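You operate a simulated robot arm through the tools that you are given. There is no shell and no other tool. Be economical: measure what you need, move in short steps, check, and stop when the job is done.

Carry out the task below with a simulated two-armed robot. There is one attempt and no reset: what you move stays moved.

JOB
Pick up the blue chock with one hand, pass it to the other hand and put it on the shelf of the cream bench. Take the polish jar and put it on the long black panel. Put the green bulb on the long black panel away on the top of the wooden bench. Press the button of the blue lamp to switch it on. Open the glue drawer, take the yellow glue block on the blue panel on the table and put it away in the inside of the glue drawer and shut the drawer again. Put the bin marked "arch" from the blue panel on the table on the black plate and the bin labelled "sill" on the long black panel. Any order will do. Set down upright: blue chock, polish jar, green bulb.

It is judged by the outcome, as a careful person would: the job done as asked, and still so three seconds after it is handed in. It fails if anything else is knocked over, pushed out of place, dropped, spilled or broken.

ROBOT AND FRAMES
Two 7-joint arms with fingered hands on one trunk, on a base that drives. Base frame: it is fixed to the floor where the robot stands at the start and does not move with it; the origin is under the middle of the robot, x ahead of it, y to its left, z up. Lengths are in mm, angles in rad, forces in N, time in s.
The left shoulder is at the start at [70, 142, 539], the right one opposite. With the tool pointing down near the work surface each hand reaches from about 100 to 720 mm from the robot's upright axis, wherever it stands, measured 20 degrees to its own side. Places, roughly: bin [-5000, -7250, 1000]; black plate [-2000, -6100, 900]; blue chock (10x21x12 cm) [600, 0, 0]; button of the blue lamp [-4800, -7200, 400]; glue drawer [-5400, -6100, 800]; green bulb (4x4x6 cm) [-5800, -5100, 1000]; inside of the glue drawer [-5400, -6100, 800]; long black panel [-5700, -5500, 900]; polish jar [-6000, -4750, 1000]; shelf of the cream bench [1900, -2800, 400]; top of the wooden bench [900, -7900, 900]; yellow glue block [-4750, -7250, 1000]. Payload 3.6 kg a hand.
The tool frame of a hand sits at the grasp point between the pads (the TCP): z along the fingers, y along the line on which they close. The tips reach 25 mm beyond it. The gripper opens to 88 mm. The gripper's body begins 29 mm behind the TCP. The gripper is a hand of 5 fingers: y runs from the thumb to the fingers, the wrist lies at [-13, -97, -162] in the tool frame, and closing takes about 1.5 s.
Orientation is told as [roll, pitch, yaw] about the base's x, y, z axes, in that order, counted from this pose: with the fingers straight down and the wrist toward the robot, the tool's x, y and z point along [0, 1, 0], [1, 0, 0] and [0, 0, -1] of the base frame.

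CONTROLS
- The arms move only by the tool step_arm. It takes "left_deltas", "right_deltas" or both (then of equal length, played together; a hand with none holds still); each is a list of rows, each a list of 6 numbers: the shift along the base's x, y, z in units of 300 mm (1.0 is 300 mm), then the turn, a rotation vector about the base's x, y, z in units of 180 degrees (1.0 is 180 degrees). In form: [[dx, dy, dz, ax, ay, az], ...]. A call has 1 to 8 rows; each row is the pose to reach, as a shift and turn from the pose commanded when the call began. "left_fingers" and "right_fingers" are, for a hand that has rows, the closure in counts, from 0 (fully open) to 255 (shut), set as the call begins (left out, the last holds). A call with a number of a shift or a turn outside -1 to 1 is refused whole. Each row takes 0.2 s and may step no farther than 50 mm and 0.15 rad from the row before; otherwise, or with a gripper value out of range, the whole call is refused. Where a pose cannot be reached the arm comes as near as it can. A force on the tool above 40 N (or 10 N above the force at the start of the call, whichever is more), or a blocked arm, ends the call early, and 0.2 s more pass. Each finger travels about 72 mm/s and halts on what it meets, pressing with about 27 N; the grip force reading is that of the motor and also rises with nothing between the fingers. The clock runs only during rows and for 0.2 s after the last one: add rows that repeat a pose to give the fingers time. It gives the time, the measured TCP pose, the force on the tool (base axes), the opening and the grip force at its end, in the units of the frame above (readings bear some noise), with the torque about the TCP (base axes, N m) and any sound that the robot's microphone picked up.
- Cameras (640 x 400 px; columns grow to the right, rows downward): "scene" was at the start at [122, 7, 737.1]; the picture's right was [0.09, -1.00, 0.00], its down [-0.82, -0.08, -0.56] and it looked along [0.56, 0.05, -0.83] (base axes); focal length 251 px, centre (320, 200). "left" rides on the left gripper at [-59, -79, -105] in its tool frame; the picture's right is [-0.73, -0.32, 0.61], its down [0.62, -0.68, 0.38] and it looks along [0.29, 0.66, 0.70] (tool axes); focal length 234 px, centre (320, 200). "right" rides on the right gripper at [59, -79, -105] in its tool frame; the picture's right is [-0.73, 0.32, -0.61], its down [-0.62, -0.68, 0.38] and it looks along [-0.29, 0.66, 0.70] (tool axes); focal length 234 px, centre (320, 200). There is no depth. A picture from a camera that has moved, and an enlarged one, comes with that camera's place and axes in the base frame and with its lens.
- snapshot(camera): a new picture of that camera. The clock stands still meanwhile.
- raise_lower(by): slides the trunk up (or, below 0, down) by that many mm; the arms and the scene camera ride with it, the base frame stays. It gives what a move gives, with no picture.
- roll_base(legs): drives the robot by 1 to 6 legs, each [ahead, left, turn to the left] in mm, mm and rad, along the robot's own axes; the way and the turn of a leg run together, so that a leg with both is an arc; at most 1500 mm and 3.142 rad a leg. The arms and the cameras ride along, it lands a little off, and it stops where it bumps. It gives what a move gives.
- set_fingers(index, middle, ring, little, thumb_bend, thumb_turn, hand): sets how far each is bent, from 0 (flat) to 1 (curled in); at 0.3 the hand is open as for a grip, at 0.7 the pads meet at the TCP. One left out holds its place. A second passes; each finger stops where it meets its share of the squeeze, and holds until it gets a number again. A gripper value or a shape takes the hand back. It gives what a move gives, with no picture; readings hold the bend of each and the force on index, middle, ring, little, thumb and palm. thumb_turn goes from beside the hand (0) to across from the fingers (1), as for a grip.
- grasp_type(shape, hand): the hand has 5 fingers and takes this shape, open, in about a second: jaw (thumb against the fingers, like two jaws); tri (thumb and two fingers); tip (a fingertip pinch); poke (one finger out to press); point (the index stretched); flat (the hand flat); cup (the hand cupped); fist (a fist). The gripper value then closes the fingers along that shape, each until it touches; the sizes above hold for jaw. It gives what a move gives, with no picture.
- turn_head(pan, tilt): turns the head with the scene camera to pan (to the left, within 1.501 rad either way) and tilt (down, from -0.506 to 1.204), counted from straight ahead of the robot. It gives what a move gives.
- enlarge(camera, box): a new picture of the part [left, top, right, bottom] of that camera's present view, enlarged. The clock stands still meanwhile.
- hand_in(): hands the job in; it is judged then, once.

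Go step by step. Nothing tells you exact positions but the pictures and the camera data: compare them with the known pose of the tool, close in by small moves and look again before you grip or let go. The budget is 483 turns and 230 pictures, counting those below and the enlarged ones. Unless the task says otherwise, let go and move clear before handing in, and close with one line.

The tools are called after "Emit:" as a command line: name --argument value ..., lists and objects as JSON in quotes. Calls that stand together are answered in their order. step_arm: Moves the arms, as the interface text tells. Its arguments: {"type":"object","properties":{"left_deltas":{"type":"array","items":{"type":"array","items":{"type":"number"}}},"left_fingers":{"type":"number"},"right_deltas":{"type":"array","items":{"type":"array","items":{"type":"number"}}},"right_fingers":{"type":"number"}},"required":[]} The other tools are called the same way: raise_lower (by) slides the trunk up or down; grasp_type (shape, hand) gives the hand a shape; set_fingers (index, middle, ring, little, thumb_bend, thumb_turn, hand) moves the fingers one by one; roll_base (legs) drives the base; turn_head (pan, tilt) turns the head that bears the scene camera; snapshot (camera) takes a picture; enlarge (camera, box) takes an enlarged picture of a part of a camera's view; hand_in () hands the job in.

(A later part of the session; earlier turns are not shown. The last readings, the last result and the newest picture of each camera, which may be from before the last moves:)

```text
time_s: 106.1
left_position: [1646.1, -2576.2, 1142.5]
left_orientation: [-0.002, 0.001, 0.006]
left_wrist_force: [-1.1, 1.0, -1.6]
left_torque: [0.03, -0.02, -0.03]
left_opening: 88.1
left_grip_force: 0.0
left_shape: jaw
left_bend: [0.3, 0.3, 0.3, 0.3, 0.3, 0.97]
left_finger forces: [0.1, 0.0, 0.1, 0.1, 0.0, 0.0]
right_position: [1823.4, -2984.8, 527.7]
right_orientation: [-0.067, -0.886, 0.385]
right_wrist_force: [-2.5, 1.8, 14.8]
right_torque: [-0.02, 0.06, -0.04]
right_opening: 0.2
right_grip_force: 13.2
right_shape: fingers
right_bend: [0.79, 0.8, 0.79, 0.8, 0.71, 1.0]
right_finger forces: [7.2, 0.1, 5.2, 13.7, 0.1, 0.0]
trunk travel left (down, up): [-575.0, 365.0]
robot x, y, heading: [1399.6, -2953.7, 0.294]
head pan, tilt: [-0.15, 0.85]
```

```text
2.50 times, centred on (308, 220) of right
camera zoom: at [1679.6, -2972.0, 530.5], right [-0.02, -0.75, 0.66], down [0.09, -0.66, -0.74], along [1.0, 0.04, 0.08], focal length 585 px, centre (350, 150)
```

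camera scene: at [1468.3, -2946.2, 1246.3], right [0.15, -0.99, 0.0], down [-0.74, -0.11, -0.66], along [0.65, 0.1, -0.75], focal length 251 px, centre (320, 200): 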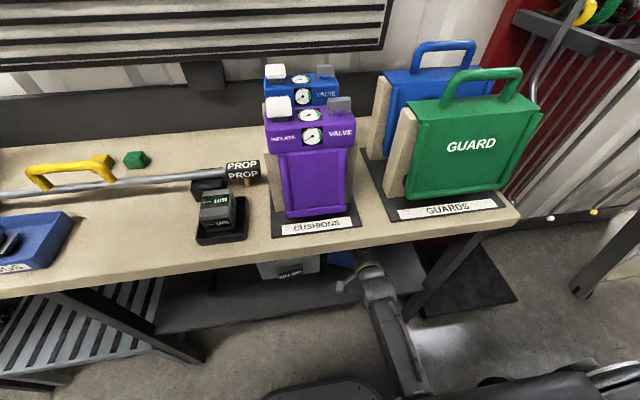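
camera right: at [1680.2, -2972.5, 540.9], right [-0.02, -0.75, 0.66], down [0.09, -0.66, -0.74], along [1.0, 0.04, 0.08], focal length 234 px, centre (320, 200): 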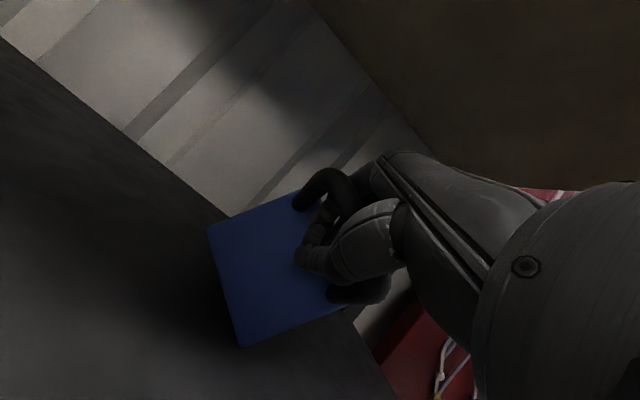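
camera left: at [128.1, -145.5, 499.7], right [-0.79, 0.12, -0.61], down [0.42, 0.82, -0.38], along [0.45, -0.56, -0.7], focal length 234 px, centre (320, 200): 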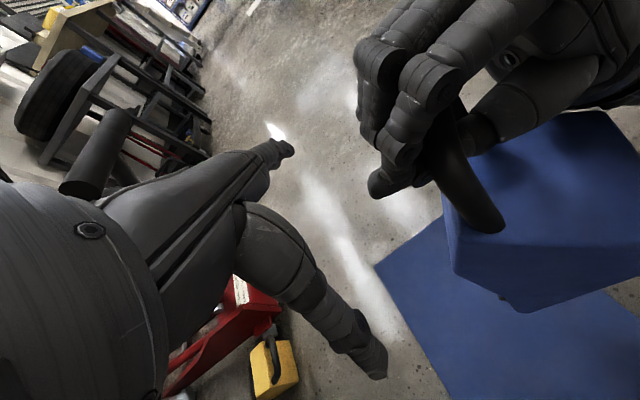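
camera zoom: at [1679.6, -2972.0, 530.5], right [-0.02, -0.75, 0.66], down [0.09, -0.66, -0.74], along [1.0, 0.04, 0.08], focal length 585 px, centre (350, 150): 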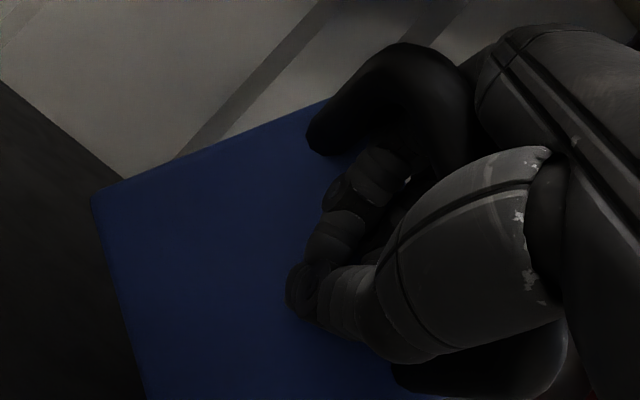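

The chock is about 30° rolled, held that way by the fist. I counter-roll the hand so it comes flat before releasing.

Emit:
step_arm --right_deltas '[[0, 0, 0.03, -0.038, -0.012, 0], [0, 0, 0.04, -0.076, -0.024, 0], [0, 0, 0.04, -0.114, -0.036, 0], [0, 0, 0.04, -0.145, -0.046, 0]]'

Emit:
snapshot --camera "right"

```text
time_s: 107.1
left_position: [1648.8, -2582.3, 1143.8]
left_orientation: [0.005, 0.003, 0.005]
left_wrist_force: [0.2, -0.5, 0.1]
left_torque: [0.02, -0.03, -0.02]
left_opening: 88.0
left_grip_force: 0.0
left_shape: jaw
left_bend: [0.3, 0.3, 0.3, 0.3, 0.3, 0.97]
left_finger forces: [0.0, 0.0, 0.0, 0.0, 0.0, 0.0]
right_position: [1824.0, -2989.3, 537.3]
right_orientation: [-0.723, -0.726, 0.87]
right_wrist_force: [0.0, 0.0, -2.0]
right_torque: [0.04, -0.07, 0.03]
right_opening: 0.0
right_grip_force: 1.2
right_shape: fingers
right_bend: [0.79, 0.8, 0.8, 0.8, 0.71, 1.0]
right_finger forces: [0.0, 0.1, 0.1, 0.0, 1.5, 0.0]
trunk travel left (down, up): [-575.0, 365.0]
robot x, y, heading: [1404.9, -2956.6, 0.298]
head pan, tilt: [-0.15, 0.85]
```

```text
156 pictures are left
camera right: at [1681.5, -2980.8, 515.0], right [-0.14, -0.38, 0.91], down [0.17, -0.92, -0.36], along [0.98, 0.1, 0.19], focal length 234 px, centre (320, 200)
```

right: 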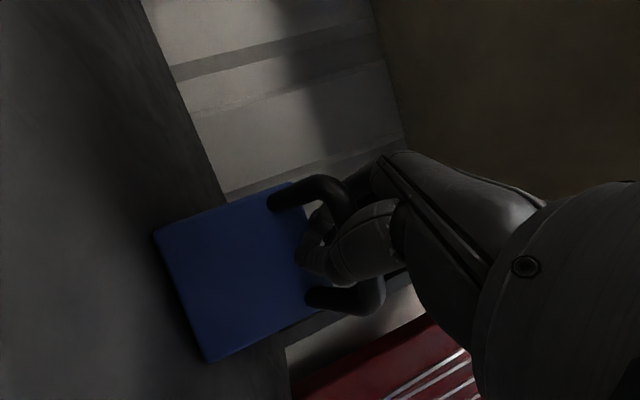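

The chock is now level and upright on the shelf. I ease down a few mm and open the fingers.

Emit:
step_arm --right_deltas '[[0, 0, -0.015, 0, 0, 0], [0, 0, -0.02, 0, 0, 0]]'

Emit:
set_fingers --hand "right" --index 0.45 --middle 0.45 --ring 0.45 --little 0.45 --thumb_bend 0.45

Emit:
set_fingers --hand "right" --index 0.2 --middle 0.2 --ring 0.2 --little 0.2 --thumb_bend 0.2

Emit:
snapshot --camera "right"

```text
time_s: 107.7
left_position: [1647.6, -2582.2, 1143.2]
left_orientation: [0.005, 0.002, 0.007]
left_wrist_force: [-0.4, -0.2, 0.0]
left_torque: [0.02, 0.01, 0.01]
left_opening: 87.9
left_grip_force: 0.1
left_shape: jaw
left_bend: [0.3, 0.3, 0.3, 0.3, 0.3, 0.97]
left_finger forces: [0.0, 0.0, 0.1, 0.1, 0.0, 0.0]
right_position: [1822.5, -2988.8, 533.0]
right_orientation: [-0.723, -0.731, 0.867]
right_wrist_force: [-1.1, -0.5, -0.8]
right_torque: [-0.02, 0.0, 0.03]
right_opening: 0.0
right_grip_force: 0.0
right_shape: fingers
right_bend: [0.79, 0.8, 0.8, 0.8, 0.71, 1.0]
right_finger forces: [0.0, 0.0, 0.0, 0.0, 0.1, 0.0]
trunk travel left (down, up): [-575.0, 365.0]
robot x, y, heading: [1403.6, -2955.7, 0.297]
head pan, tilt: [-0.15, 0.85]
```

```text
time_s: 108.7
left_position: [1648.2, -2582.3, 1143.7]
left_orientation: [0.006, 0.005, 0.007]
left_wrist_force: [1.1, 0.4, 0.7]
left_torque: [0.0, 0.01, -0.03]
left_opening: 88.2
left_grip_force: 0.1
left_shape: jaw
left_bend: [0.3, 0.3, 0.3, 0.3, 0.3, 0.97]
left_finger forces: [0.1, 0.0, 0.0, 0.0, 0.0, 0.0]
right_position: [1822.5, -2987.1, 532.2]
right_orientation: [-0.721, -0.729, 0.867]
right_wrist_force: [0.2, -0.2, -0.2]
right_torque: [0.03, 0.01, 0.01]
right_opening: 52.0
right_grip_force: 0.0
right_shape: fingers
right_bend: [0.45, 0.45, 0.45, 0.45, 0.45, 0.99]
right_finger forces: [0.0, 0.0, 0.0, 0.1, 0.0, 0.0]
trunk travel left (down, up): [-575.0, 365.0]
robot x, y, heading: [1402.5, -2951.5, 0.299]
head pan, tilt: [-0.15, 0.85]
```

```text
time_s: 109.7
left_position: [1648.9, -2582.0, 1144.0]
left_orientation: [0.004, 0.006, 0.008]
left_wrist_force: [0.0, -0.4, 0.7]
left_torque: [0.01, 0.01, -0.02]
left_opening: 88.1
left_grip_force: 0.1
left_shape: jaw
left_bend: [0.3, 0.3, 0.3, 0.3, 0.3, 0.97]
left_finger forces: [0.1, 0.0, 0.1, 0.0, 0.0, 0.1]
right_position: [1823.6, -2988.8, 531.7]
right_orientation: [-0.721, -0.729, 0.866]
right_wrist_force: [0.2, -0.9, 0.0]
right_torque: [-0.03, 0.01, 0.04]
right_opening: 103.4
right_grip_force: 0.1
right_shape: fingers
right_bend: [0.2, 0.2, 0.2, 0.2, 0.2, 0.97]
right_finger forces: [0.0, 0.1, 0.1, 0.1, 0.0, 0.0]
trunk travel left (down, up): [-575.0, 365.0]
robot x, y, heading: [1403.1, -2954.1, 0.3]
head pan, tilt: [-0.15, 0.85]
```

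```text
155 pictures are left
camera right: at [1681.0, -2979.7, 509.7], right [-0.14, -0.38, 0.91], down [0.17, -0.92, -0.36], along [0.98, 0.1, 0.19], focal length 234 px, centre (320, 200)
```

right: 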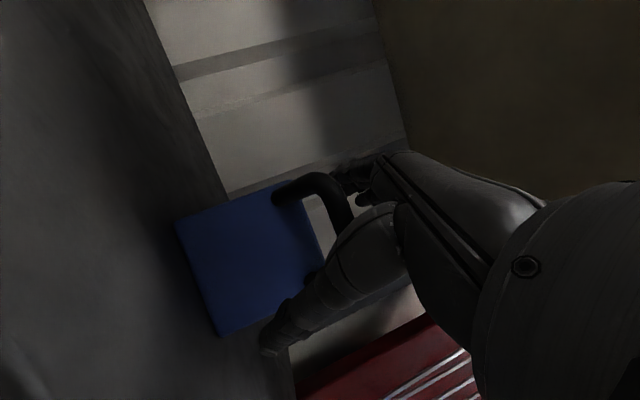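

Released. I draw the right hand straight back out and check the chock.

Emit:
step_arm --right_deltas '[[-0.1, -0.03, 0, 0, 0, 0], [-0.2, -0.06, 0, 0, 0, 0], [-0.3, -0.09, 0, 0, 0, 0]]'

Emit:
roll_base --legs '[[-420, 0, 0]]'

Emit:
raise_lower --by -300

Emit:
turn_head --pan -0.1 --tilt 0.6

Emit:
snapshot --camera "scene"

```text
time_s: 110.5
left_position: [1653.1, -2581.6, 1143.0]
left_orientation: [0.005, 0.009, 0.008]
left_wrist_force: [-0.4, -0.2, -0.3]
left_torque: [-0.01, -0.02, 0.01]
left_opening: 88.1
left_grip_force: 0.0
left_shape: jaw
left_bend: [0.3, 0.3, 0.3, 0.3, 0.3, 0.97]
left_finger forces: [0.0, 0.1, 0.0, 0.0, 0.0, 0.1]
right_position: [1735.5, -3014.2, 531.1]
right_orientation: [-0.716, -0.727, 0.864]
right_wrist_force: [0.4, 0.1, 0.1]
right_torque: [0.01, -0.03, -0.01]
right_opening: 103.4
right_grip_force: 0.0
right_shape: fingers
right_bend: [0.2, 0.2, 0.2, 0.2, 0.2, 0.97]
right_finger forces: [0.1, 0.1, 0.1, 0.0, 0.1, 0.1]
trunk travel left (down, up): [-575.0, 365.0]
robot x, y, heading: [1403.0, -2954.9, 0.3]
head pan, tilt: [-0.15, 0.85]
```

```text
time_s: 113.1
left_position: [1254.0, -2705.7, 1144.0]
left_orientation: [0.006, 0.008, 0.008]
left_wrist_force: [0.3, 0.0, -0.9]
left_torque: [0.01, 0.01, 0.02]
left_opening: 87.8
left_grip_force: 0.1
left_shape: jaw
left_bend: [0.3, 0.3, 0.3, 0.3, 0.3, 0.97]
left_finger forces: [0.0, 0.1, 0.1, 0.0, 0.0, 0.1]
right_position: [1338.5, -3138.9, 531.6]
right_orientation: [-0.719, -0.726, 0.867]
right_wrist_force: [0.1, 0.6, 0.8]
right_torque: [-0.04, 0.01, 0.03]
right_opening: 103.4
right_grip_force: 0.0
right_shape: fingers
right_bend: [0.2, 0.2, 0.2, 0.2, 0.2, 0.97]
right_finger forces: [0.1, 0.0, 0.0, 0.0, 0.0, 0.0]
trunk travel left (down, up): [-575.0, 365.0]
robot x, y, heading: [1006.7, -3077.5, 0.299]
head pan, tilt: [-0.15, 0.85]
```

```text
time_s: 115.3
left_position: [1250.5, -2702.0, 891.8]
left_orientation: [0.004, 0.005, 0.008]
left_wrist_force: [-0.2, 0.3, -0.7]
left_torque: [0.06, 0.01, 0.03]
left_opening: 88.0
left_grip_force: 0.2
left_shape: jaw
left_bend: [0.3, 0.3, 0.3, 0.3, 0.3, 0.97]
left_finger forces: [0.0, 0.0, 0.1, 0.0, 0.1, 0.0]
right_position: [1338.6, -3139.5, 283.9]
right_orientation: [-0.708, -0.744, 0.858]
right_wrist_force: [-14.5, 2.8, 46.4]
right_torque: [0.41, 8.0, -0.26]
right_opening: 103.2
right_grip_force: 0.1
right_shape: fingers
right_bend: [0.2, 0.2, 0.2, 0.2, 0.2, 0.97]
right_finger forces: [0.0, 0.1, 0.0, 0.1, 0.0, 0.0]
trunk travel left (down, up): [-324.0, 616.0]
robot x, y, heading: [1008.0, -3072.8, 0.302]
head pan, tilt: [-0.15, 0.85]
stopped: the force on the tool passed its limit at 230 N (the readings are from after the stop); the commanded pose is now the measured one
```

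```text
time_s: 116.1
left_position: [1249.4, -2703.7, 893.8]
left_orientation: [0.006, 0.004, 0.01]
left_wrist_force: [0.9, -0.2, 0.4]
left_torque: [0.01, 0.0, 0.01]
left_opening: 87.9
left_grip_force: 0.0
left_shape: jaw
left_bend: [0.3, 0.3, 0.3, 0.3, 0.3, 0.97]
left_finger forces: [0.0, 0.1, 0.0, 0.1, 0.0, 0.1]
right_position: [1337.8, -3139.1, 284.5]
right_orientation: [-0.712, -0.741, 0.858]
right_wrist_force: [-0.7, 9.4, 33.5]
right_torque: [0.63, 5.55, -1.6]
right_opening: 103.5
right_grip_force: 0.0
right_shape: fingers
right_bend: [0.2, 0.2, 0.2, 0.2, 0.2, 0.97]
right_finger forces: [0.0, 0.1, 0.0, 0.1, 0.0, 0.0]
trunk travel left (down, up): [-324.0, 616.0]
robot x, y, heading: [1005.3, -3077.0, 0.302]
head pan, tilt: [-0.099, 0.6]
```

```text
154 pictures are left
camera scene: at [1140.9, -3049.1, 1016.1], right [0.2, -0.98, 0.0], down [-0.55, -0.11, -0.83], along [0.81, 0.17, -0.56], focal length 251 px, centre (320, 200)
```

scene: 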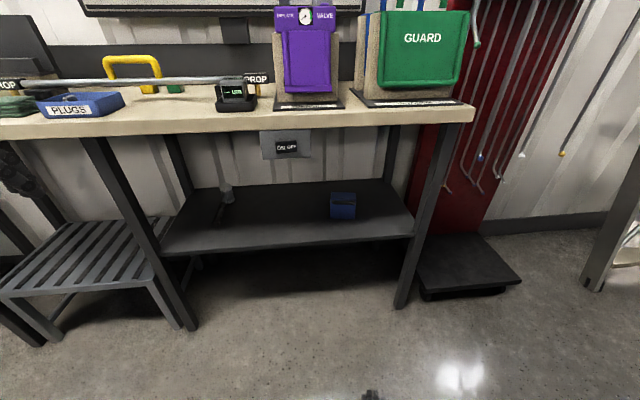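

The chock stands upright on the shelf. Lowering pressed the right wrist on my own base, so I raise the trunk again and look down the aisle toward the car's front.

Emit:
raise_lower --by 150

Emit:
turn_head --pan -1.45 --tilt 0.25

Emit:
snapshot --camera "scene"

```text
time_s: 117.8
left_position: [1251.3, -2701.5, 1041.7]
left_orientation: [0.004, 0.007, 0.009]
left_wrist_force: [-0.6, 0.6, 0.3]
left_torque: [-0.02, 0.01, 0.0]
left_opening: 87.8
left_grip_force: 0.0
left_shape: jaw
left_bend: [0.3, 0.3, 0.3, 0.3, 0.3, 0.97]
left_finger forces: [0.1, 0.0, 0.2, 0.1, 0.0, 0.1]
right_position: [1336.6, -3139.1, 434.5]
right_orientation: [-0.707, -0.739, 0.857]
right_wrist_force: [-1.2, 0.0, -0.1]
right_torque: [-0.01, -0.03, 0.01]
right_opening: 103.3
right_grip_force: 0.0
right_shape: fingers
right_bend: [0.2, 0.2, 0.2, 0.2, 0.2, 0.97]
right_finger forces: [0.1, 0.0, 0.0, 0.0, 0.0, 0.1]
trunk travel left (down, up): [-474.0, 466.0]
robot x, y, heading: [1009.7, -3072.5, 0.299]
head pan, tilt: [-0.099, 0.6]
```

```text
time_s: 119.3
left_position: [1251.1, -2703.4, 1043.8]
left_orientation: [0.005, 0.007, 0.01]
left_wrist_force: [-0.5, -0.4, -0.6]
left_torque: [0.02, -0.01, -0.03]
left_opening: 87.7
left_grip_force: 0.1
left_shape: jaw
left_bend: [0.3, 0.3, 0.3, 0.3, 0.3, 0.97]
left_finger forces: [0.0, 0.0, 0.0, 0.0, 0.1, 0.1]
right_position: [1336.7, -3139.3, 432.6]
right_orientation: [-0.709, -0.738, 0.858]
right_wrist_force: [-0.4, 0.2, 0.3]
right_torque: [0.01, -0.01, 0.02]
right_opening: 103.4
right_grip_force: 0.1
right_shape: fingers
right_bend: [0.2, 0.2, 0.2, 0.2, 0.2, 0.97]
right_finger forces: [0.0, 0.0, 0.0, 0.1, 0.0, 0.0]
trunk travel left (down, up): [-474.0, 466.0]
robot x, y, heading: [1009.2, -3075.4, 0.301]
head pan, tilt: [-1.45, 0.25]
```

```text
153 pictures are left
camera scene: at [1094.6, -3151.3, 1198.0], right [-0.91, -0.41, 0.0], down [-0.1, 0.23, -0.97], along [0.4, -0.88, -0.25], focal length 251 px, centre (320, 200)
```

scene: 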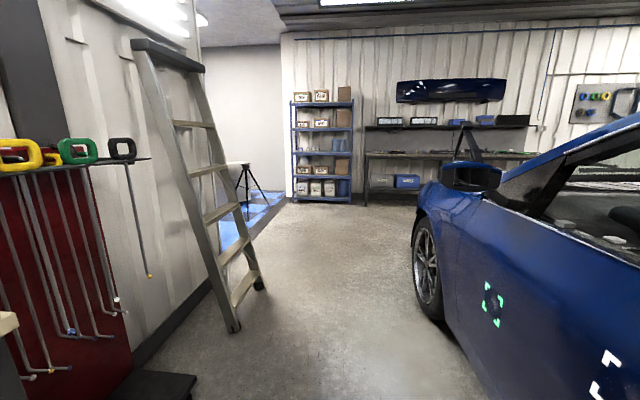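

There is clear floor past the car's nose, about 1.9 m before the far bench. I drive along the aisle to the car's front.

Emit:
roll_base --legs '[[0, 0, -1.456], [1339, 0, 0], [0, 0, -0.2], [1500, 0, 0], [138, 0, 0]]'

Emit:
turn_head --pan -1.0 --tilt 0.25

Emit:
snapshot --camera "scene"

```text
time_s: 130.1
left_position: [1937.5, -4491.1, 1047.7]
left_orientation: [0.012, -0.005, -1.485]
left_wrist_force: [0.3, -0.2, -0.1]
left_torque: [0.03, 0.0, 0.0]
left_opening: 87.9
left_grip_force: 0.0
left_shape: jaw
left_bend: [0.3, 0.3, 0.3, 0.3, 0.3, 0.97]
left_finger forces: [0.0, 0.1, 0.0, 0.1, 0.1, 0.0]
right_position: [1513.5, -4616.4, 436.1]
right_orientation: [-0.711, -0.747, -0.642]
right_wrist_force: [-1.2, -0.4, 0.9]
right_torque: [0.01, -0.03, -0.01]
right_opening: 103.1
right_grip_force: 0.1
right_shape: fingers
right_bend: [0.2, 0.2, 0.2, 0.2, 0.2, 0.97]
right_finger forces: [0.1, 0.0, 0.0, 0.1, 0.0, 0.0]
trunk travel left (down, up): [-474.0, 466.0]
robot x, y, heading: [1549.5, -4285.3, -1.192]
head pan, tilt: [-1.45, 0.25]
stopped in leg 3: the robot was blocked; the commanded pose is now the measured one
```

```text
time_s: 131.0
left_position: [1935.2, -4491.6, 1049.1]
left_orientation: [0.014, -0.006, -1.491]
left_wrist_force: [0.5, -0.2, -1.0]
left_torque: [0.02, -0.01, -0.01]
left_opening: 87.8
left_grip_force: 0.1
left_shape: jaw
left_bend: [0.3, 0.3, 0.3, 0.3, 0.3, 0.97]
left_finger forces: [0.0, 0.1, 0.1, 0.0, 0.0, 0.1]
right_position: [1511.6, -4614.0, 435.8]
right_orientation: [-0.71, -0.753, -0.643]
right_wrist_force: [0.2, -0.2, -0.5]
right_torque: [-0.01, 0.06, -0.02]
right_opening: 103.6
right_grip_force: 0.0
right_shape: fingers
right_bend: [0.2, 0.2, 0.2, 0.2, 0.2, 0.97]
right_finger forces: [0.0, 0.1, 0.0, 0.0, 0.0, 0.1]
trunk travel left (down, up): [-474.0, 466.0]
robot x, y, heading: [1552.2, -4281.9, -1.199]
head pan, tilt: [-1.0, 0.25]
```

```text
152 pictures are left
camera scene: at [1504.4, -4396.0, 1198.8], right [-0.81, 0.59, -0.01], down [0.16, 0.19, -0.97], along [-0.57, -0.79, -0.25], focal length 251 px, centre (320, 200)
```

scene: 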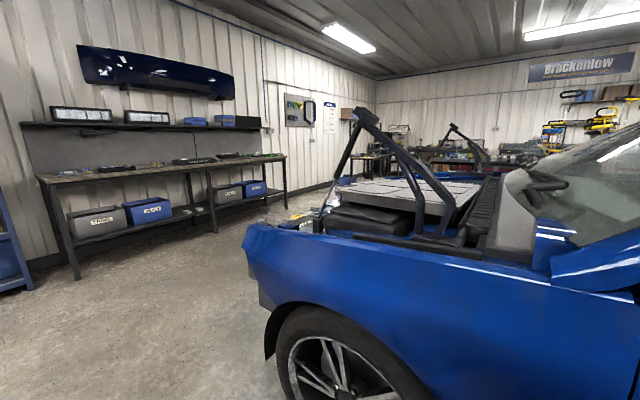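

The turn was blocked, probably by the ladder on the left. I look before moving.

Emit:
turn_head --pan 1.3 --tilt 0.4

Emit:
snapshot --camera "scene"

Emit:
turn_head --pan -1.45 --tilt 0.8

Emit:
snapshot --camera "scene"

```text
time_s: 133.1
left_position: [1936.2, -4492.8, 1049.9]
left_orientation: [0.014, -0.006, -1.49]
left_wrist_force: [0.3, -0.5, 0.0]
left_torque: [0.0, 0.02, -0.01]
left_opening: 88.0
left_grip_force: 0.0
left_shape: jaw
left_bend: [0.3, 0.3, 0.3, 0.3, 0.3, 0.97]
left_finger forces: [0.0, 0.1, 0.0, 0.1, 0.1, 0.0]
right_position: [1511.8, -4614.4, 436.6]
right_orientation: [-0.709, -0.753, -0.644]
right_wrist_force: [0.5, 0.1, 0.1]
right_torque: [0.01, 0.01, 0.01]
right_opening: 103.5
right_grip_force: 0.1
right_shape: fingers
right_bend: [0.2, 0.2, 0.2, 0.2, 0.2, 0.97]
right_finger forces: [0.0, 0.1, 0.1, 0.1, 0.0, 0.0]
trunk travel left (down, up): [-474.0, 466.0]
robot x, y, heading: [1553.2, -4281.5, -1.201]
head pan, tilt: [1.3, 0.4]
```

```text
151 pictures are left
camera scene: at [1651.6, -4311.4, 1185.9], right [0.1, -0.99, 0.01], down [-0.38, -0.05, -0.93], along [0.92, 0.09, -0.38], focal length 251 px, centre (320, 200)
```

scene: 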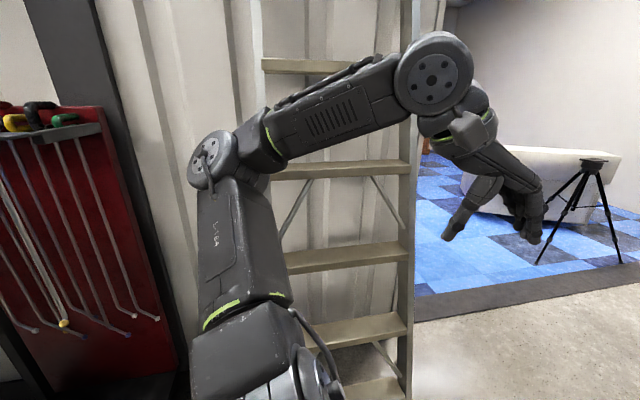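

```text
time_s: 135.5
left_position: [1935.8, -4491.1, 1048.0]
left_orientation: [0.015, -0.007, -1.491]
left_wrist_force: [-0.6, -0.2, -0.5]
left_torque: [-0.02, -0.03, 0.0]
left_opening: 88.0
left_grip_force: 0.1
left_shape: jaw
left_bend: [0.3, 0.3, 0.3, 0.3, 0.3, 0.97]
left_finger forces: [0.0, 0.1, 0.0, 0.1, 0.1, 0.0]
right_position: [1511.3, -4614.2, 436.8]
right_orientation: [-0.712, -0.751, -0.646]
right_wrist_force: [-0.4, -0.1, -0.6]
right_torque: [0.02, 0.01, -0.01]
right_opening: 103.4
right_grip_force: 0.0
right_shape: fingers
right_bend: [0.2, 0.2, 0.2, 0.2, 0.2, 0.97]
right_finger forces: [0.0, 0.0, 0.1, 0.0, 0.1, 0.1]
trunk travel left (down, up): [-474.0, 466.0]
robot x, y, heading: [1550.8, -4280.6, -1.197]
head pan, tilt: [-1.45, 0.799]
```

```text
150 pictures are left
camera scene: at [1488.7, -4359.5, 1149.3], right [-0.47, 0.88, -0.01], down [0.64, 0.33, -0.69], along [-0.61, -0.34, -0.72], focal length 251 px, centre (320, 200)
```

scene: 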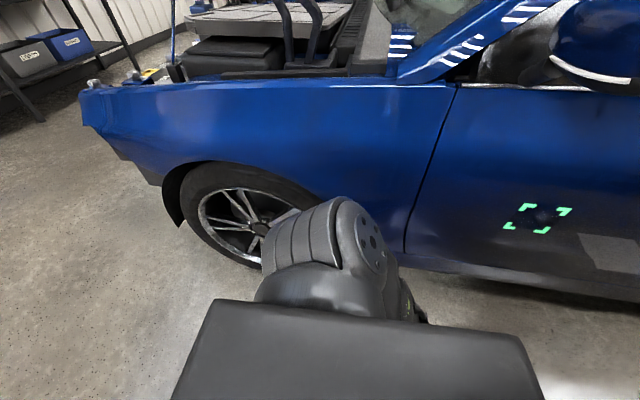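

The left elbow touches the ladder, and there is room on the car side. I slide right 150 mm, then continue.

Emit:
roll_base --legs '[[0, -150, 0], [700, -60, 0]]'

Emit:
turn_head --pan 1.4 --tilt 0.3

Emit:
snapshot --camera "scene"

```text
time_s: 140.3
left_position: [1997.8, -5216.3, 1045.8]
left_orientation: [0.009, 0.004, -1.487]
left_wrist_force: [0.4, 0.0, -0.1]
left_torque: [-0.02, -0.02, 0.0]
left_opening: 88.3
left_grip_force: 0.1
left_shape: jaw
left_bend: [0.3, 0.3, 0.3, 0.3, 0.3, 0.97]
left_finger forces: [0.1, 0.0, 0.0, 0.1, 0.0, 0.1]
right_position: [1571.4, -5335.0, 433.2]
right_orientation: [-0.706, -0.742, -0.646]
right_wrist_force: [0.1, -0.7, -0.3]
right_torque: [0.0, -0.01, 0.01]
right_opening: 103.4
right_grip_force: 0.1
right_shape: fingers
right_bend: [0.2, 0.2, 0.2, 0.2, 0.2, 0.97]
right_finger forces: [0.0, 0.1, 0.0, 0.1, 0.0, 0.0]
trunk travel left (down, up): [-474.0, 466.0]
robot x, y, heading: [1609.1, -4997.8, -1.195]
head pan, tilt: [-1.45, 0.799]
```

```text
time_s: 142.8
left_position: [2000.5, -5217.7, 1044.9]
left_orientation: [0.008, 0.003, -1.487]
left_wrist_force: [0.5, -0.5, -0.3]
left_torque: [-0.03, 0.0, 0.02]
left_opening: 87.9
left_grip_force: 0.1
left_shape: jaw
left_bend: [0.3, 0.3, 0.3, 0.3, 0.3, 0.97]
left_finger forces: [0.1, 0.1, 0.1, 0.0, 0.0, 0.0]
right_position: [1571.0, -5335.9, 434.0]
right_orientation: [-0.704, -0.743, -0.645]
right_wrist_force: [-1.0, 0.2, -0.7]
right_torque: [-0.01, 0.0, 0.01]
right_opening: 103.6
right_grip_force: 0.0
right_shape: fingers
right_bend: [0.2, 0.2, 0.2, 0.2, 0.2, 0.97]
right_finger forces: [0.0, 0.0, 0.0, 0.0, 0.1, 0.0]
trunk travel left (down, up): [-474.0, 466.0]
robot x, y, heading: [1609.2, -5001.6, -1.204]
head pan, tilt: [1.4, 0.3]
```

```text
149 pictures are left
camera scene: at [1714.6, -5029.5, 1194.2], right [0.2, -0.98, 0.0], down [-0.28, -0.06, -0.96], along [0.94, 0.19, -0.29], focal length 251 px, centre (320, 200)
```

scene: 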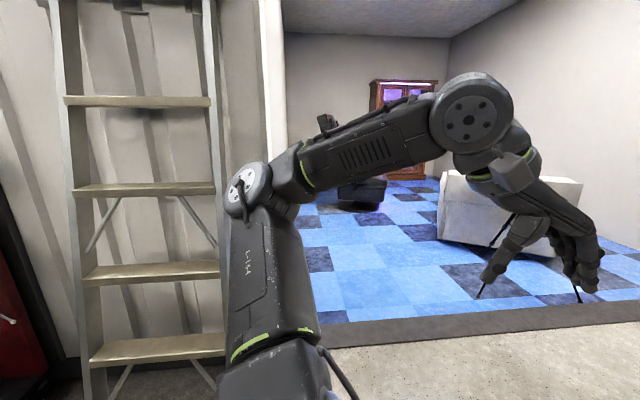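

I am past the ladder, which still stands. I continue round the car's nose and look along its front.

Emit:
roll_base --legs '[[0, 0, -0.245], [1300, 0, 0], [0, 0, -1.38]]'

Emit:
turn_head --pan 0.0 --tilt 0.3

Emit:
snapshot --camera "scene"

```text
time_s: 153.6
left_position: [1533.5, -6654.2, 1044.1]
left_orientation: [0.008, 0.005, -3.129]
left_wrist_force: [0.2, -0.1, 0.0]
left_torque: [-0.03, -0.01, 0.03]
left_opening: 87.8
left_grip_force: 0.1
left_shape: jaw
left_bend: [0.3, 0.3, 0.3, 0.3, 0.3, 0.97]
left_finger forces: [0.0, 0.1, 0.0, 0.1, 0.1, 0.0]
right_position: [1445.3, -6220.4, 432.9]
right_orientation: [-0.704, -0.742, -2.285]
right_wrist_force: [0.1, -0.1, -0.3]
right_torque: [-0.01, -0.03, 0.03]
right_opening: 103.4
right_grip_force: 0.0
right_shape: fingers
right_bend: [0.2, 0.2, 0.2, 0.2, 0.2, 0.97]
right_finger forces: [0.0, 0.0, 0.0, 0.0, 0.0, 0.1]
trunk travel left (down, up): [-474.0, 466.0]
robot x, y, heading: [1778.6, -6282.9, -2.841]
head pan, tilt: [1.4, 0.3]
```

```text
time_s: 155.1
left_position: [1532.3, -6654.3, 1044.9]
left_orientation: [0.007, 0.005, -3.129]
left_wrist_force: [0.8, 0.1, -0.2]
left_torque: [0.04, -0.01, 0.01]
left_opening: 87.8
left_grip_force: 0.1
left_shape: jaw
left_bend: [0.3, 0.3, 0.3, 0.3, 0.3, 0.97]
left_finger forces: [0.0, 0.0, 0.0, 0.0, 0.1, 0.1]
right_position: [1444.9, -6219.0, 432.9]
right_orientation: [-0.706, -0.739, -2.286]
right_wrist_force: [-0.3, 0.0, -0.2]
right_torque: [-0.02, 0.02, -0.01]
right_opening: 103.6
right_grip_force: 0.1
right_shape: fingers
right_bend: [0.2, 0.2, 0.2, 0.2, 0.2, 0.97]
right_finger forces: [0.0, 0.1, 0.0, 0.0, 0.0, 0.0]
trunk travel left (down, up): [-474.0, 466.0]
robot x, y, heading: [1777.7, -6280.3, -2.837]
head pan, tilt: [0.0, 0.3]
```

```text
148 pictures are left
camera scene: at [1639.1, -6318.4, 1193.7], right [-0.3, 0.95, -0.01], down [0.28, 0.08, -0.96], along [-0.91, -0.29, -0.3], focal length 251 px, centre (320, 200)
```

scene: 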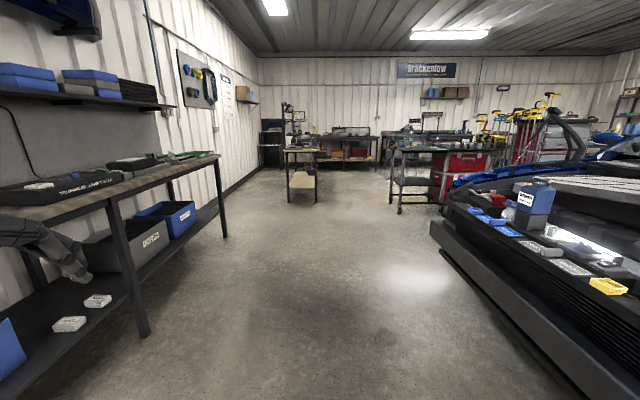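

The gap is clear. I enlarge the far end to identify tables.

Emit:
enlarge --camera "scene" --box '[250, 90, 506, 250]'

```text
2.50 times, centred on (378, 170) of scene
camera zoom: at [1639.1, -6318.4, 1193.7], right [-0.3, 0.95, -0.01], down [0.28, 0.08, -0.96], along [-0.91, -0.29, -0.3], focal length 627 px, centre (175, 275)
```

zoom: 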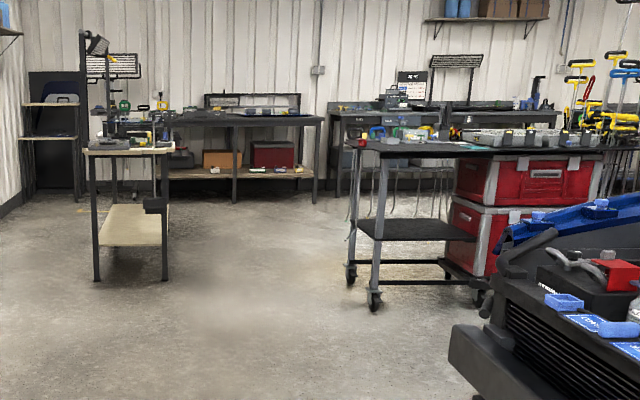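

The wheeled cart with a black top at about (-1860,-6320) matches the black plate, and the far bench at about (-4570,-7540) the block table. I drive on through the gap.

Emit:
roll_base --legs '[[0, 0, -0.075], [1500, 0, 0], [1500, 0, 0], [500, 0, 0]]'

Emit:
snapshot --camera "scene"

```text
time_s: 172.6
left_position: [-1910.7, -7423.6, 1043.7]
left_orientation: [0.009, 0.003, 3.082]
left_wrist_force: [-0.4, 0.0, 0.0]
left_torque: [0.01, 0.01, 0.04]
left_opening: 88.0
left_grip_force: 0.0
left_shape: jaw
left_bend: [0.3, 0.3, 0.3, 0.3, 0.3, 0.97]
left_finger forces: [0.0, 0.0, 0.0, 0.0, 0.0, 0.1]
right_position: [-1967.2, -6982.4, 432.0]
right_orientation: [-0.707, -0.742, -2.358]
right_wrist_force: [-0.4, 0.6, -0.6]
right_torque: [0.03, -0.01, 0.0]
right_opening: 103.4
right_grip_force: 0.0
right_shape: fingers
right_bend: [0.2, 0.2, 0.2, 0.2, 0.2, 0.97]
right_finger forces: [0.0, 0.1, 0.0, 0.1, 0.1, 0.1]
trunk travel left (down, up): [-474.0, 466.0]
robot x, y, heading: [-1641.7, -7064.4, -2.908]
head pan, tilt: [0.0, 0.3]
```

```text
146 pictures are left
camera scene: at [-1780.8, -7094.0, 1193.7], right [-0.23, 0.97, -0.01], down [0.29, 0.06, -0.96], along [-0.93, -0.22, -0.3], focal length 251 px, centre (320, 200)
```

scene: 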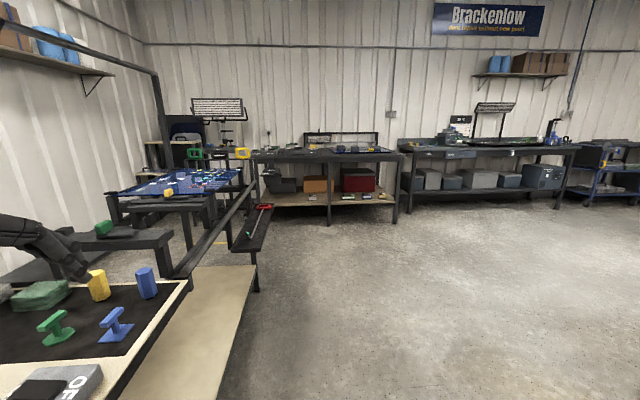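

I see bench A (blocks, bins) ahead and bench B with a drawer to its right. I enlarge both.

Emit:
enlarge --camera "scene" --box '[230, 90, 422, 210]'

Emit:
enlarge --camera "scene" --box '[400, 90, 592, 210]'

```text
3.33 times, centred on (326, 150) of scene
camera zoom: at [-1780.8, -7094.0, 1193.7], right [-0.23, 0.97, -0.01], down [0.29, 0.06, -0.96], along [-0.93, -0.22, -0.3], focal length 836 px, centre (300, 367)
```

zoom: 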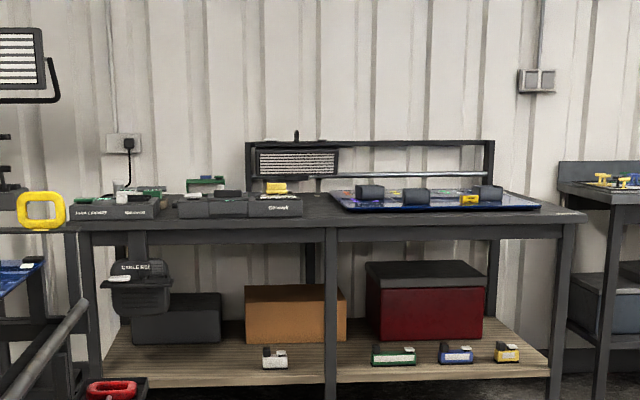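

```text
3.33 times, centred on (496, 150) of scene
camera zoom: at [-1780.8, -7094.0, 1193.7], right [-0.23, 0.97, -0.01], down [0.29, 0.06, -0.96], along [-0.93, -0.22, -0.3], focal length 836 px, centre (-267, 367)
```

zoom: 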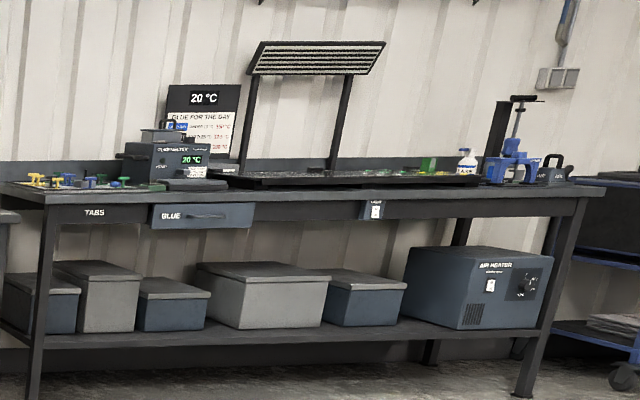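

Now I can see everything: bench A has the bins and yellow block on the blue panel, with lamps on its lower shelf. Bench B has the GLUE drawer and the black panel. I shift right, clear of the small table, and approach bench A.

Emit:
roll_base --legs '[[0, -180, 0], [0, 0, -0.17], [1500, 0, 0], [850, 0, 0], [0, 0, 0.29]]'

Emit:
turn_head --pan 0.0 --tilt 0.5

Emit:
snapshot --camera "scene"

```text
time_s: 186.8
left_position: [-4227.5, -7466.0, 1044.7]
left_orientation: [0.008, 0.005, -3.053]
left_wrist_force: [0.2, 0.3, -0.2]
left_torque: [0.01, 0.02, -0.04]
left_opening: 88.3
left_grip_force: 0.0
left_shape: jaw
left_bend: [0.3, 0.3, 0.3, 0.3, 0.3, 0.97]
left_finger forces: [0.0, 0.0, 0.0, 0.0, 0.1, 0.1]
right_position: [-4348.3, -7037.6, 432.6]
right_orientation: [-0.707, -0.74, -2.209]
right_wrist_force: [0.3, 1.0, -0.7]
right_torque: [0.0, 0.02, 0.01]
right_opening: 103.6
right_grip_force: 0.2
right_shape: fingers
right_bend: [0.2, 0.2, 0.2, 0.2, 0.2, 0.97]
right_finger forces: [0.0, 0.1, 0.1, 0.0, 0.1, 0.1]
trunk travel left (down, up): [-474.0, 466.0]
robot x, y, heading: [-4013.2, -7075.1, -2.762]
head pan, tilt: [0.0, 0.3]
```

```text
time_s: 187.6
left_position: [-4227.6, -7466.8, 1044.0]
left_orientation: [0.006, 0.002, -3.051]
left_wrist_force: [0.2, -0.6, 0.6]
left_torque: [0.02, -0.02, 0.02]
left_opening: 87.9
left_grip_force: 0.0
left_shape: jaw
left_bend: [0.3, 0.3, 0.3, 0.3, 0.3, 0.97]
left_finger forces: [0.0, 0.0, 0.0, 0.0, 0.0, 0.0]
right_position: [-4347.4, -7036.5, 432.0]
right_orientation: [-0.707, -0.741, -2.209]
right_wrist_force: [1.0, -0.5, -0.2]
right_torque: [-0.05, 0.02, 0.02]
right_opening: 103.5
right_grip_force: 0.2
right_shape: fingers
right_bend: [0.2, 0.2, 0.2, 0.2, 0.2, 0.97]
right_finger forces: [0.0, 0.1, 0.0, 0.0, 0.1, 0.1]
trunk travel left (down, up): [-474.0, 466.0]
robot x, y, heading: [-4012.2, -7079.7, -2.757]
head pan, tilt: [0.0, 0.499]
```

```text
143 pictures are left
camera scene: at [-4145.1, -7121.7, 1175.3], right [-0.37, 0.93, 0.0], down [0.45, 0.17, -0.88], along [-0.81, -0.33, -0.48], focal length 251 px, centre (320, 200)
```

scene: 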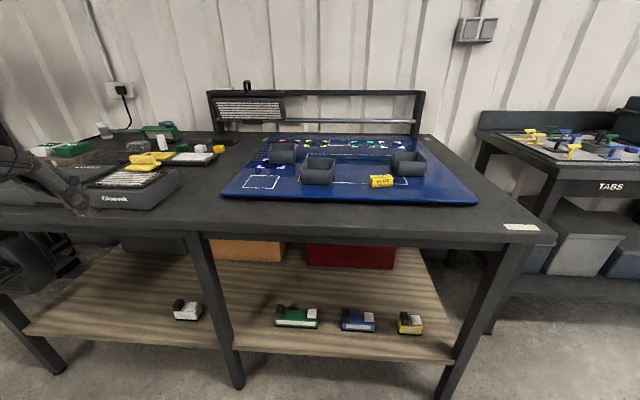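

I enlarge the panel and the blue lamp.

Emit:
enlarge --camera "scene" --box '[225, 120, 481, 280]'

Emit:
enlarge --camera "scene" --box '[264, 280, 456, 400]'

```text
2.50 times, centred on (353, 200) of scene
camera zoom: at [-4145.1, -7121.7, 1175.3], right [-0.37, 0.93, 0.0], down [0.45, 0.17, -0.88], along [-0.81, -0.33, -0.48], focal length 627 px, centre (238, 200)
```

zoom: 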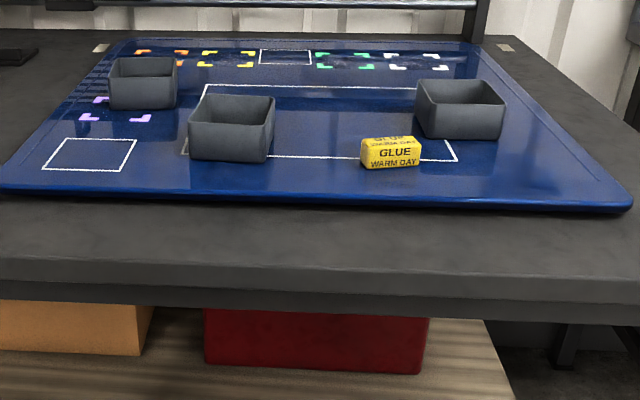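

```text
3.33 times, centred on (360, 340) of scene
camera zoom: at [-4145.1, -7121.7, 1175.3], right [-0.37, 0.93, 0.0], down [0.45, 0.17, -0.88], along [-0.81, -0.33, -0.48], focal length 836 px, centre (187, -267)
```

zoom: 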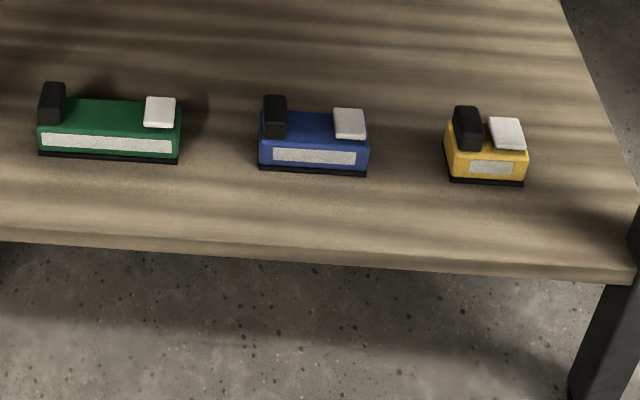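

The blue lamp's white button is about (-4740,-7178,400). I set the right hand to a poke, re-level it and get in line.

Emit:
step_arm --right_deltas '[[-0.06, -0.02, 0.1, -0.036, -0.0145, 0], [-0.12, -0.04, 0.2, -0.072, -0.029, 0], [-0.18, -0.07, 0.3, -0.108, -0.0435, 0], [-0.25, -0.1, 0.4, -0.141, -0.057, 0], [-0.31, -0.12, 0.5, -0.141, -0.057, 0]]'

Emit:
grasp_type --hand "right" --shape "poke"

Emit:
raise_lower --by -100

Emit:
snapshot --camera "right"

```text
time_s: 188.8
left_position: [-4225.4, -7470.2, 1042.9]
left_orientation: [0.004, 0.003, -3.053]
left_wrist_force: [-0.3, -0.5, 0.2]
left_torque: [-0.01, -0.02, -0.01]
left_opening: 87.8
left_grip_force: 0.1
left_shape: jaw
left_bend: [0.3, 0.3, 0.3, 0.3, 0.3, 0.97]
left_finger forces: [0.0, 0.0, 0.0, 0.1, 0.0, 0.1]
right_position: [-4441.3, -7075.3, 584.4]
right_orientation: [-0.041, -0.889, -2.703]
right_wrist_force: [1.4, 0.1, 0.3]
right_torque: [0.02, 0.02, 0.03]
right_opening: 103.5
right_grip_force: 0.0
right_shape: fingers
right_bend: [0.2, 0.2, 0.2, 0.2, 0.2, 0.97]
right_finger forces: [0.0, 0.0, 0.0, 0.0, 0.0, 0.0]
trunk travel left (down, up): [-474.0, 466.0]
robot x, y, heading: [-4012.2, -7074.5, -2.76]
head pan, tilt: [0.0, 0.499]
```

```text
time_s: 189.7
left_position: [-4225.1, -7469.5, 1042.4]
left_orientation: [0.002, -0.001, -3.052]
left_wrist_force: [0.1, 0.0, -0.5]
left_torque: [0.0, -0.01, -0.01]
left_opening: 88.0
left_grip_force: 0.1
left_shape: jaw
left_bend: [0.3, 0.3, 0.3, 0.3, 0.3, 0.97]
left_finger forces: [0.0, 0.0, 0.0, 0.1, 0.1, 0.1]
right_position: [-4441.7, -7075.0, 583.6]
right_orientation: [-0.043, -0.887, -2.701]
right_wrist_force: [-0.9, 0.4, -0.9]
right_torque: [-0.01, -0.03, 0.03]
right_opening: 0.0
right_grip_force: 0.0
right_shape: poke
right_bend: [0.7, 0.7, 0.99, 0.99, 1.0, 1.0]
right_finger forces: [0.0, 0.0, 0.1, 0.0, 0.0, 0.0]
trunk travel left (down, up): [-474.0, 466.0]
robot x, y, heading: [-4013.1, -7076.4, -2.761]
head pan, tilt: [0.0, 0.499]
```

```text
time_s: 191.0
left_position: [-4225.2, -7470.2, 941.8]
left_orientation: [0.003, 0.001, -3.052]
left_wrist_force: [-0.6, 0.2, 0.0]
left_torque: [0.03, -0.02, 0.0]
left_opening: 88.1
left_grip_force: 0.1
left_shape: jaw
left_bend: [0.3, 0.3, 0.3, 0.3, 0.3, 0.97]
left_finger forces: [0.1, 0.0, 0.0, 0.0, 0.0, 0.0]
right_position: [-4441.7, -7075.4, 485.1]
right_orientation: [-0.042, -0.887, -2.702]
right_wrist_force: [0.8, -1.3, 0.4]
right_torque: [0.02, 0.0, 0.02]
right_opening: 0.0
right_grip_force: 0.1
right_shape: poke
right_bend: [0.7, 0.7, 0.99, 0.99, 1.0, 1.0]
right_finger forces: [0.0, 0.0, 0.1, 0.0, 0.1, 0.0]
trunk travel left (down, up): [-374.0, 566.0]
robot x, y, heading: [-4010.6, -7076.8, -2.766]
head pan, tilt: [0.0, 0.499]
```

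```text
140 pictures are left
camera right: at [-4298.3, -7077.0, 487.9], right [-0.03, 0.76, 0.65], down [-0.13, 0.64, -0.75], along [-0.99, -0.11, 0.08], focal length 234 px, centre (320, 200)
```

right: 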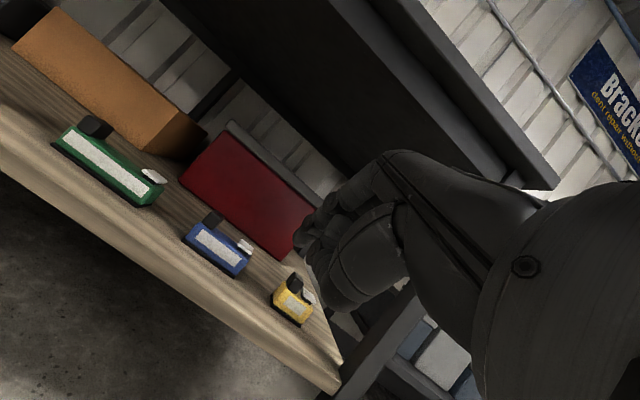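

The button is near (-4774,-7185,355). I raise the left hand clear of the bench top, then drive 200 mm closer.

Emit:
step_arm --left_deltas '[[0, 0, 0.15, 0, 0, 0], [0, 0, 0.3, 0, 0, 0], [0, 0, 0.45, 0, 0, 0], [0.05, 0.05, 0.6, 0, 0, 0]]'

Emit:
roll_base --legs '[[200, 0, 0]]'

Emit:
step_arm --right_deltas '[[-0.1, -0.03, -0.08, 0, 0, 0], [-0.2, -0.06, -0.16, 0, 0, 0], [-0.3, -0.1, -0.22, 0, 0, 0]]'

Emit:
snapshot --camera "right"

```text
time_s: 192.0
left_position: [-4222.3, -7456.6, 1091.4]
left_orientation: [0.002, -0.003, -3.052]
left_wrist_force: [-0.1, 0.4, -0.1]
left_torque: [0.05, -0.01, 0.0]
left_opening: 88.0
left_grip_force: 0.1
left_shape: jaw
left_bend: [0.3, 0.3, 0.3, 0.3, 0.3, 0.97]
left_finger forces: [0.0, 0.0, 0.0, 0.1, 0.0, 0.0]
left hand out of reach, approached as far as the arm can: row 4
right_position: [-4441.8, -7075.2, 483.1]
right_orientation: [-0.045, -0.888, -2.701]
right_wrist_force: [-0.1, -0.6, 0.7]
right_torque: [-0.03, -0.04, 0.02]
right_opening: 0.0
right_grip_force: 0.1
right_shape: poke
right_bend: [0.7, 0.7, 0.99, 0.99, 1.0, 1.0]
right_finger forces: [0.1, 0.0, 0.0, 0.0, 0.0, 0.1]
trunk travel left (down, up): [-374.0, 566.0]
robot x, y, heading: [-4014.3, -7071.3, -2.766]
head pan, tilt: [0.0, 0.499]
```

```text
time_s: 193.6
left_position: [-4410.5, -7529.5, 1091.5]
left_orientation: [0.002, -0.002, -3.053]
left_wrist_force: [-1.0, -0.2, -0.5]
left_torque: [0.01, -0.02, -0.01]
left_opening: 87.8
left_grip_force: 0.0
left_shape: jaw
left_bend: [0.3, 0.3, 0.3, 0.3, 0.3, 0.97]
left_finger forces: [0.1, 0.1, 0.0, 0.0, 0.0, 0.1]
right_position: [-4627.2, -7148.8, 484.7]
right_orientation: [-0.044, -0.886, -2.703]
right_wrist_force: [0.0, -0.2, 0.1]
right_torque: [-0.01, 0.01, 0.03]
right_opening: 0.2
right_grip_force: 0.0
right_shape: poke
right_bend: [0.7, 0.7, 0.99, 0.99, 1.0, 1.0]
right_finger forces: [0.0, 0.1, 0.0, 0.0, 0.0, 0.0]
trunk travel left (down, up): [-374.0, 566.0]
robot x, y, heading: [-4199.1, -7149.2, -2.765]
head pan, tilt: [0.0, 0.499]
```

```text
time_s: 194.4
left_position: [-4408.8, -7530.2, 1091.3]
left_orientation: [0.003, -0.002, -3.054]
left_wrist_force: [0.2, 0.2, 0.8]
left_torque: [0.0, -0.02, -0.02]
left_opening: 88.0
left_grip_force: 0.0
left_shape: jaw
left_bend: [0.3, 0.3, 0.3, 0.3, 0.3, 0.97]
left_finger forces: [0.1, 0.0, 0.0, 0.0, 0.0, 0.0]
right_position: [-4714.7, -7178.4, 418.2]
right_orientation: [-0.042, -0.887, -2.703]
right_wrist_force: [0.8, -0.4, 0.2]
right_torque: [-0.02, -0.02, 0.0]
right_opening: 0.1
right_grip_force: 0.0
right_shape: poke
right_bend: [0.7, 0.7, 0.99, 0.99, 1.0, 1.0]
right_finger forces: [0.0, 0.0, 0.0, 0.0, 0.0, 0.0]
trunk travel left (down, up): [-374.0, 566.0]
robot x, y, heading: [-4194.0, -7146.4, -2.762]
head pan, tilt: [0.0, 0.499]
```

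```text
139 pictures are left
camera right: at [-4571.7, -7180.4, 421.5], right [-0.03, 0.76, 0.65], down [-0.13, 0.64, -0.75], along [-0.99, -0.11, 0.08], focal length 234 px, centre (320, 200)
```

right: 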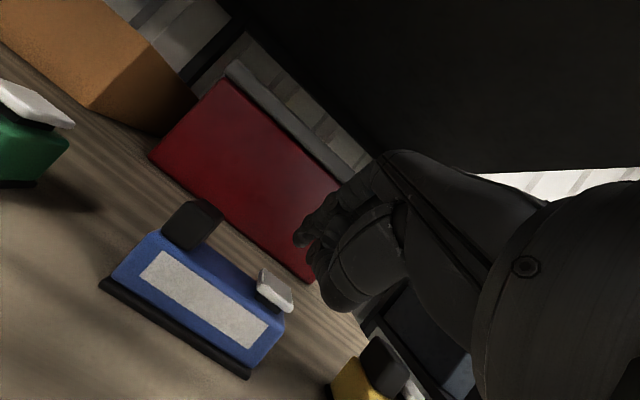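

The button lies at (-4774,-7182,356). I pitch the hand further down so the fingertips are lowest.

Emit:
step_arm --right_deltas '[[0, 0, 0.03, 0.0132, -0.033, 0], [0, 0, 0.06, 0.0264, -0.0665, 0], [0, 0, 0.08, 0.0395, -0.1, 0], [0, 0, 0.08, 0.0527, -0.133, 0], [-0.1, -0.005, 0.08, 0.0527, -0.133, 0]]'

Emit:
snapshot --camera "right"

```text
time_s: 195.6
left_position: [-4410.0, -7528.7, 1090.2]
left_orientation: [0.005, -0.002, -3.052]
left_wrist_force: [-1.2, -0.4, 0.3]
left_torque: [-0.03, 0.01, -0.01]
left_opening: 88.0
left_grip_force: 0.1
left_shape: jaw
left_bend: [0.3, 0.3, 0.3, 0.3, 0.3, 0.97]
left_finger forces: [0.0, 0.0, 0.0, 0.0, 0.0, 0.0]
right_position: [-4746.5, -7180.1, 442.2]
right_orientation: [-0.013, -0.437, -2.721]
right_wrist_force: [-0.2, 0.2, 0.1]
right_torque: [-0.04, 0.01, -0.01]
right_opening: 0.0
right_grip_force: 0.1
right_shape: poke
right_bend: [0.7, 0.7, 0.99, 0.99, 1.0, 1.0]
right_finger forces: [0.0, 0.0, 0.0, 0.0, 0.1, 0.0]
trunk travel left (down, up): [-374.0, 566.0]
robot x, y, heading: [-4197.2, -7148.6, -2.767]
head pan, tilt: [0.0, 0.499]
```

```text
138 pictures are left
camera right: at [-4616.9, -7188.0, 503.2], right [-0.32, 0.64, 0.69], down [0.16, 0.76, -0.63], along [-0.93, -0.09, -0.35], focal length 234 px, centre (320, 200)
```

right: 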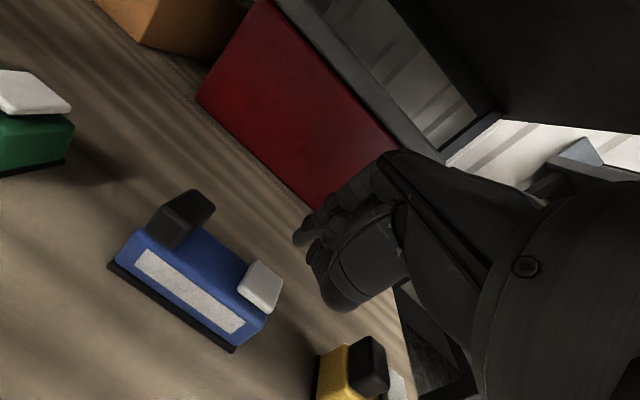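

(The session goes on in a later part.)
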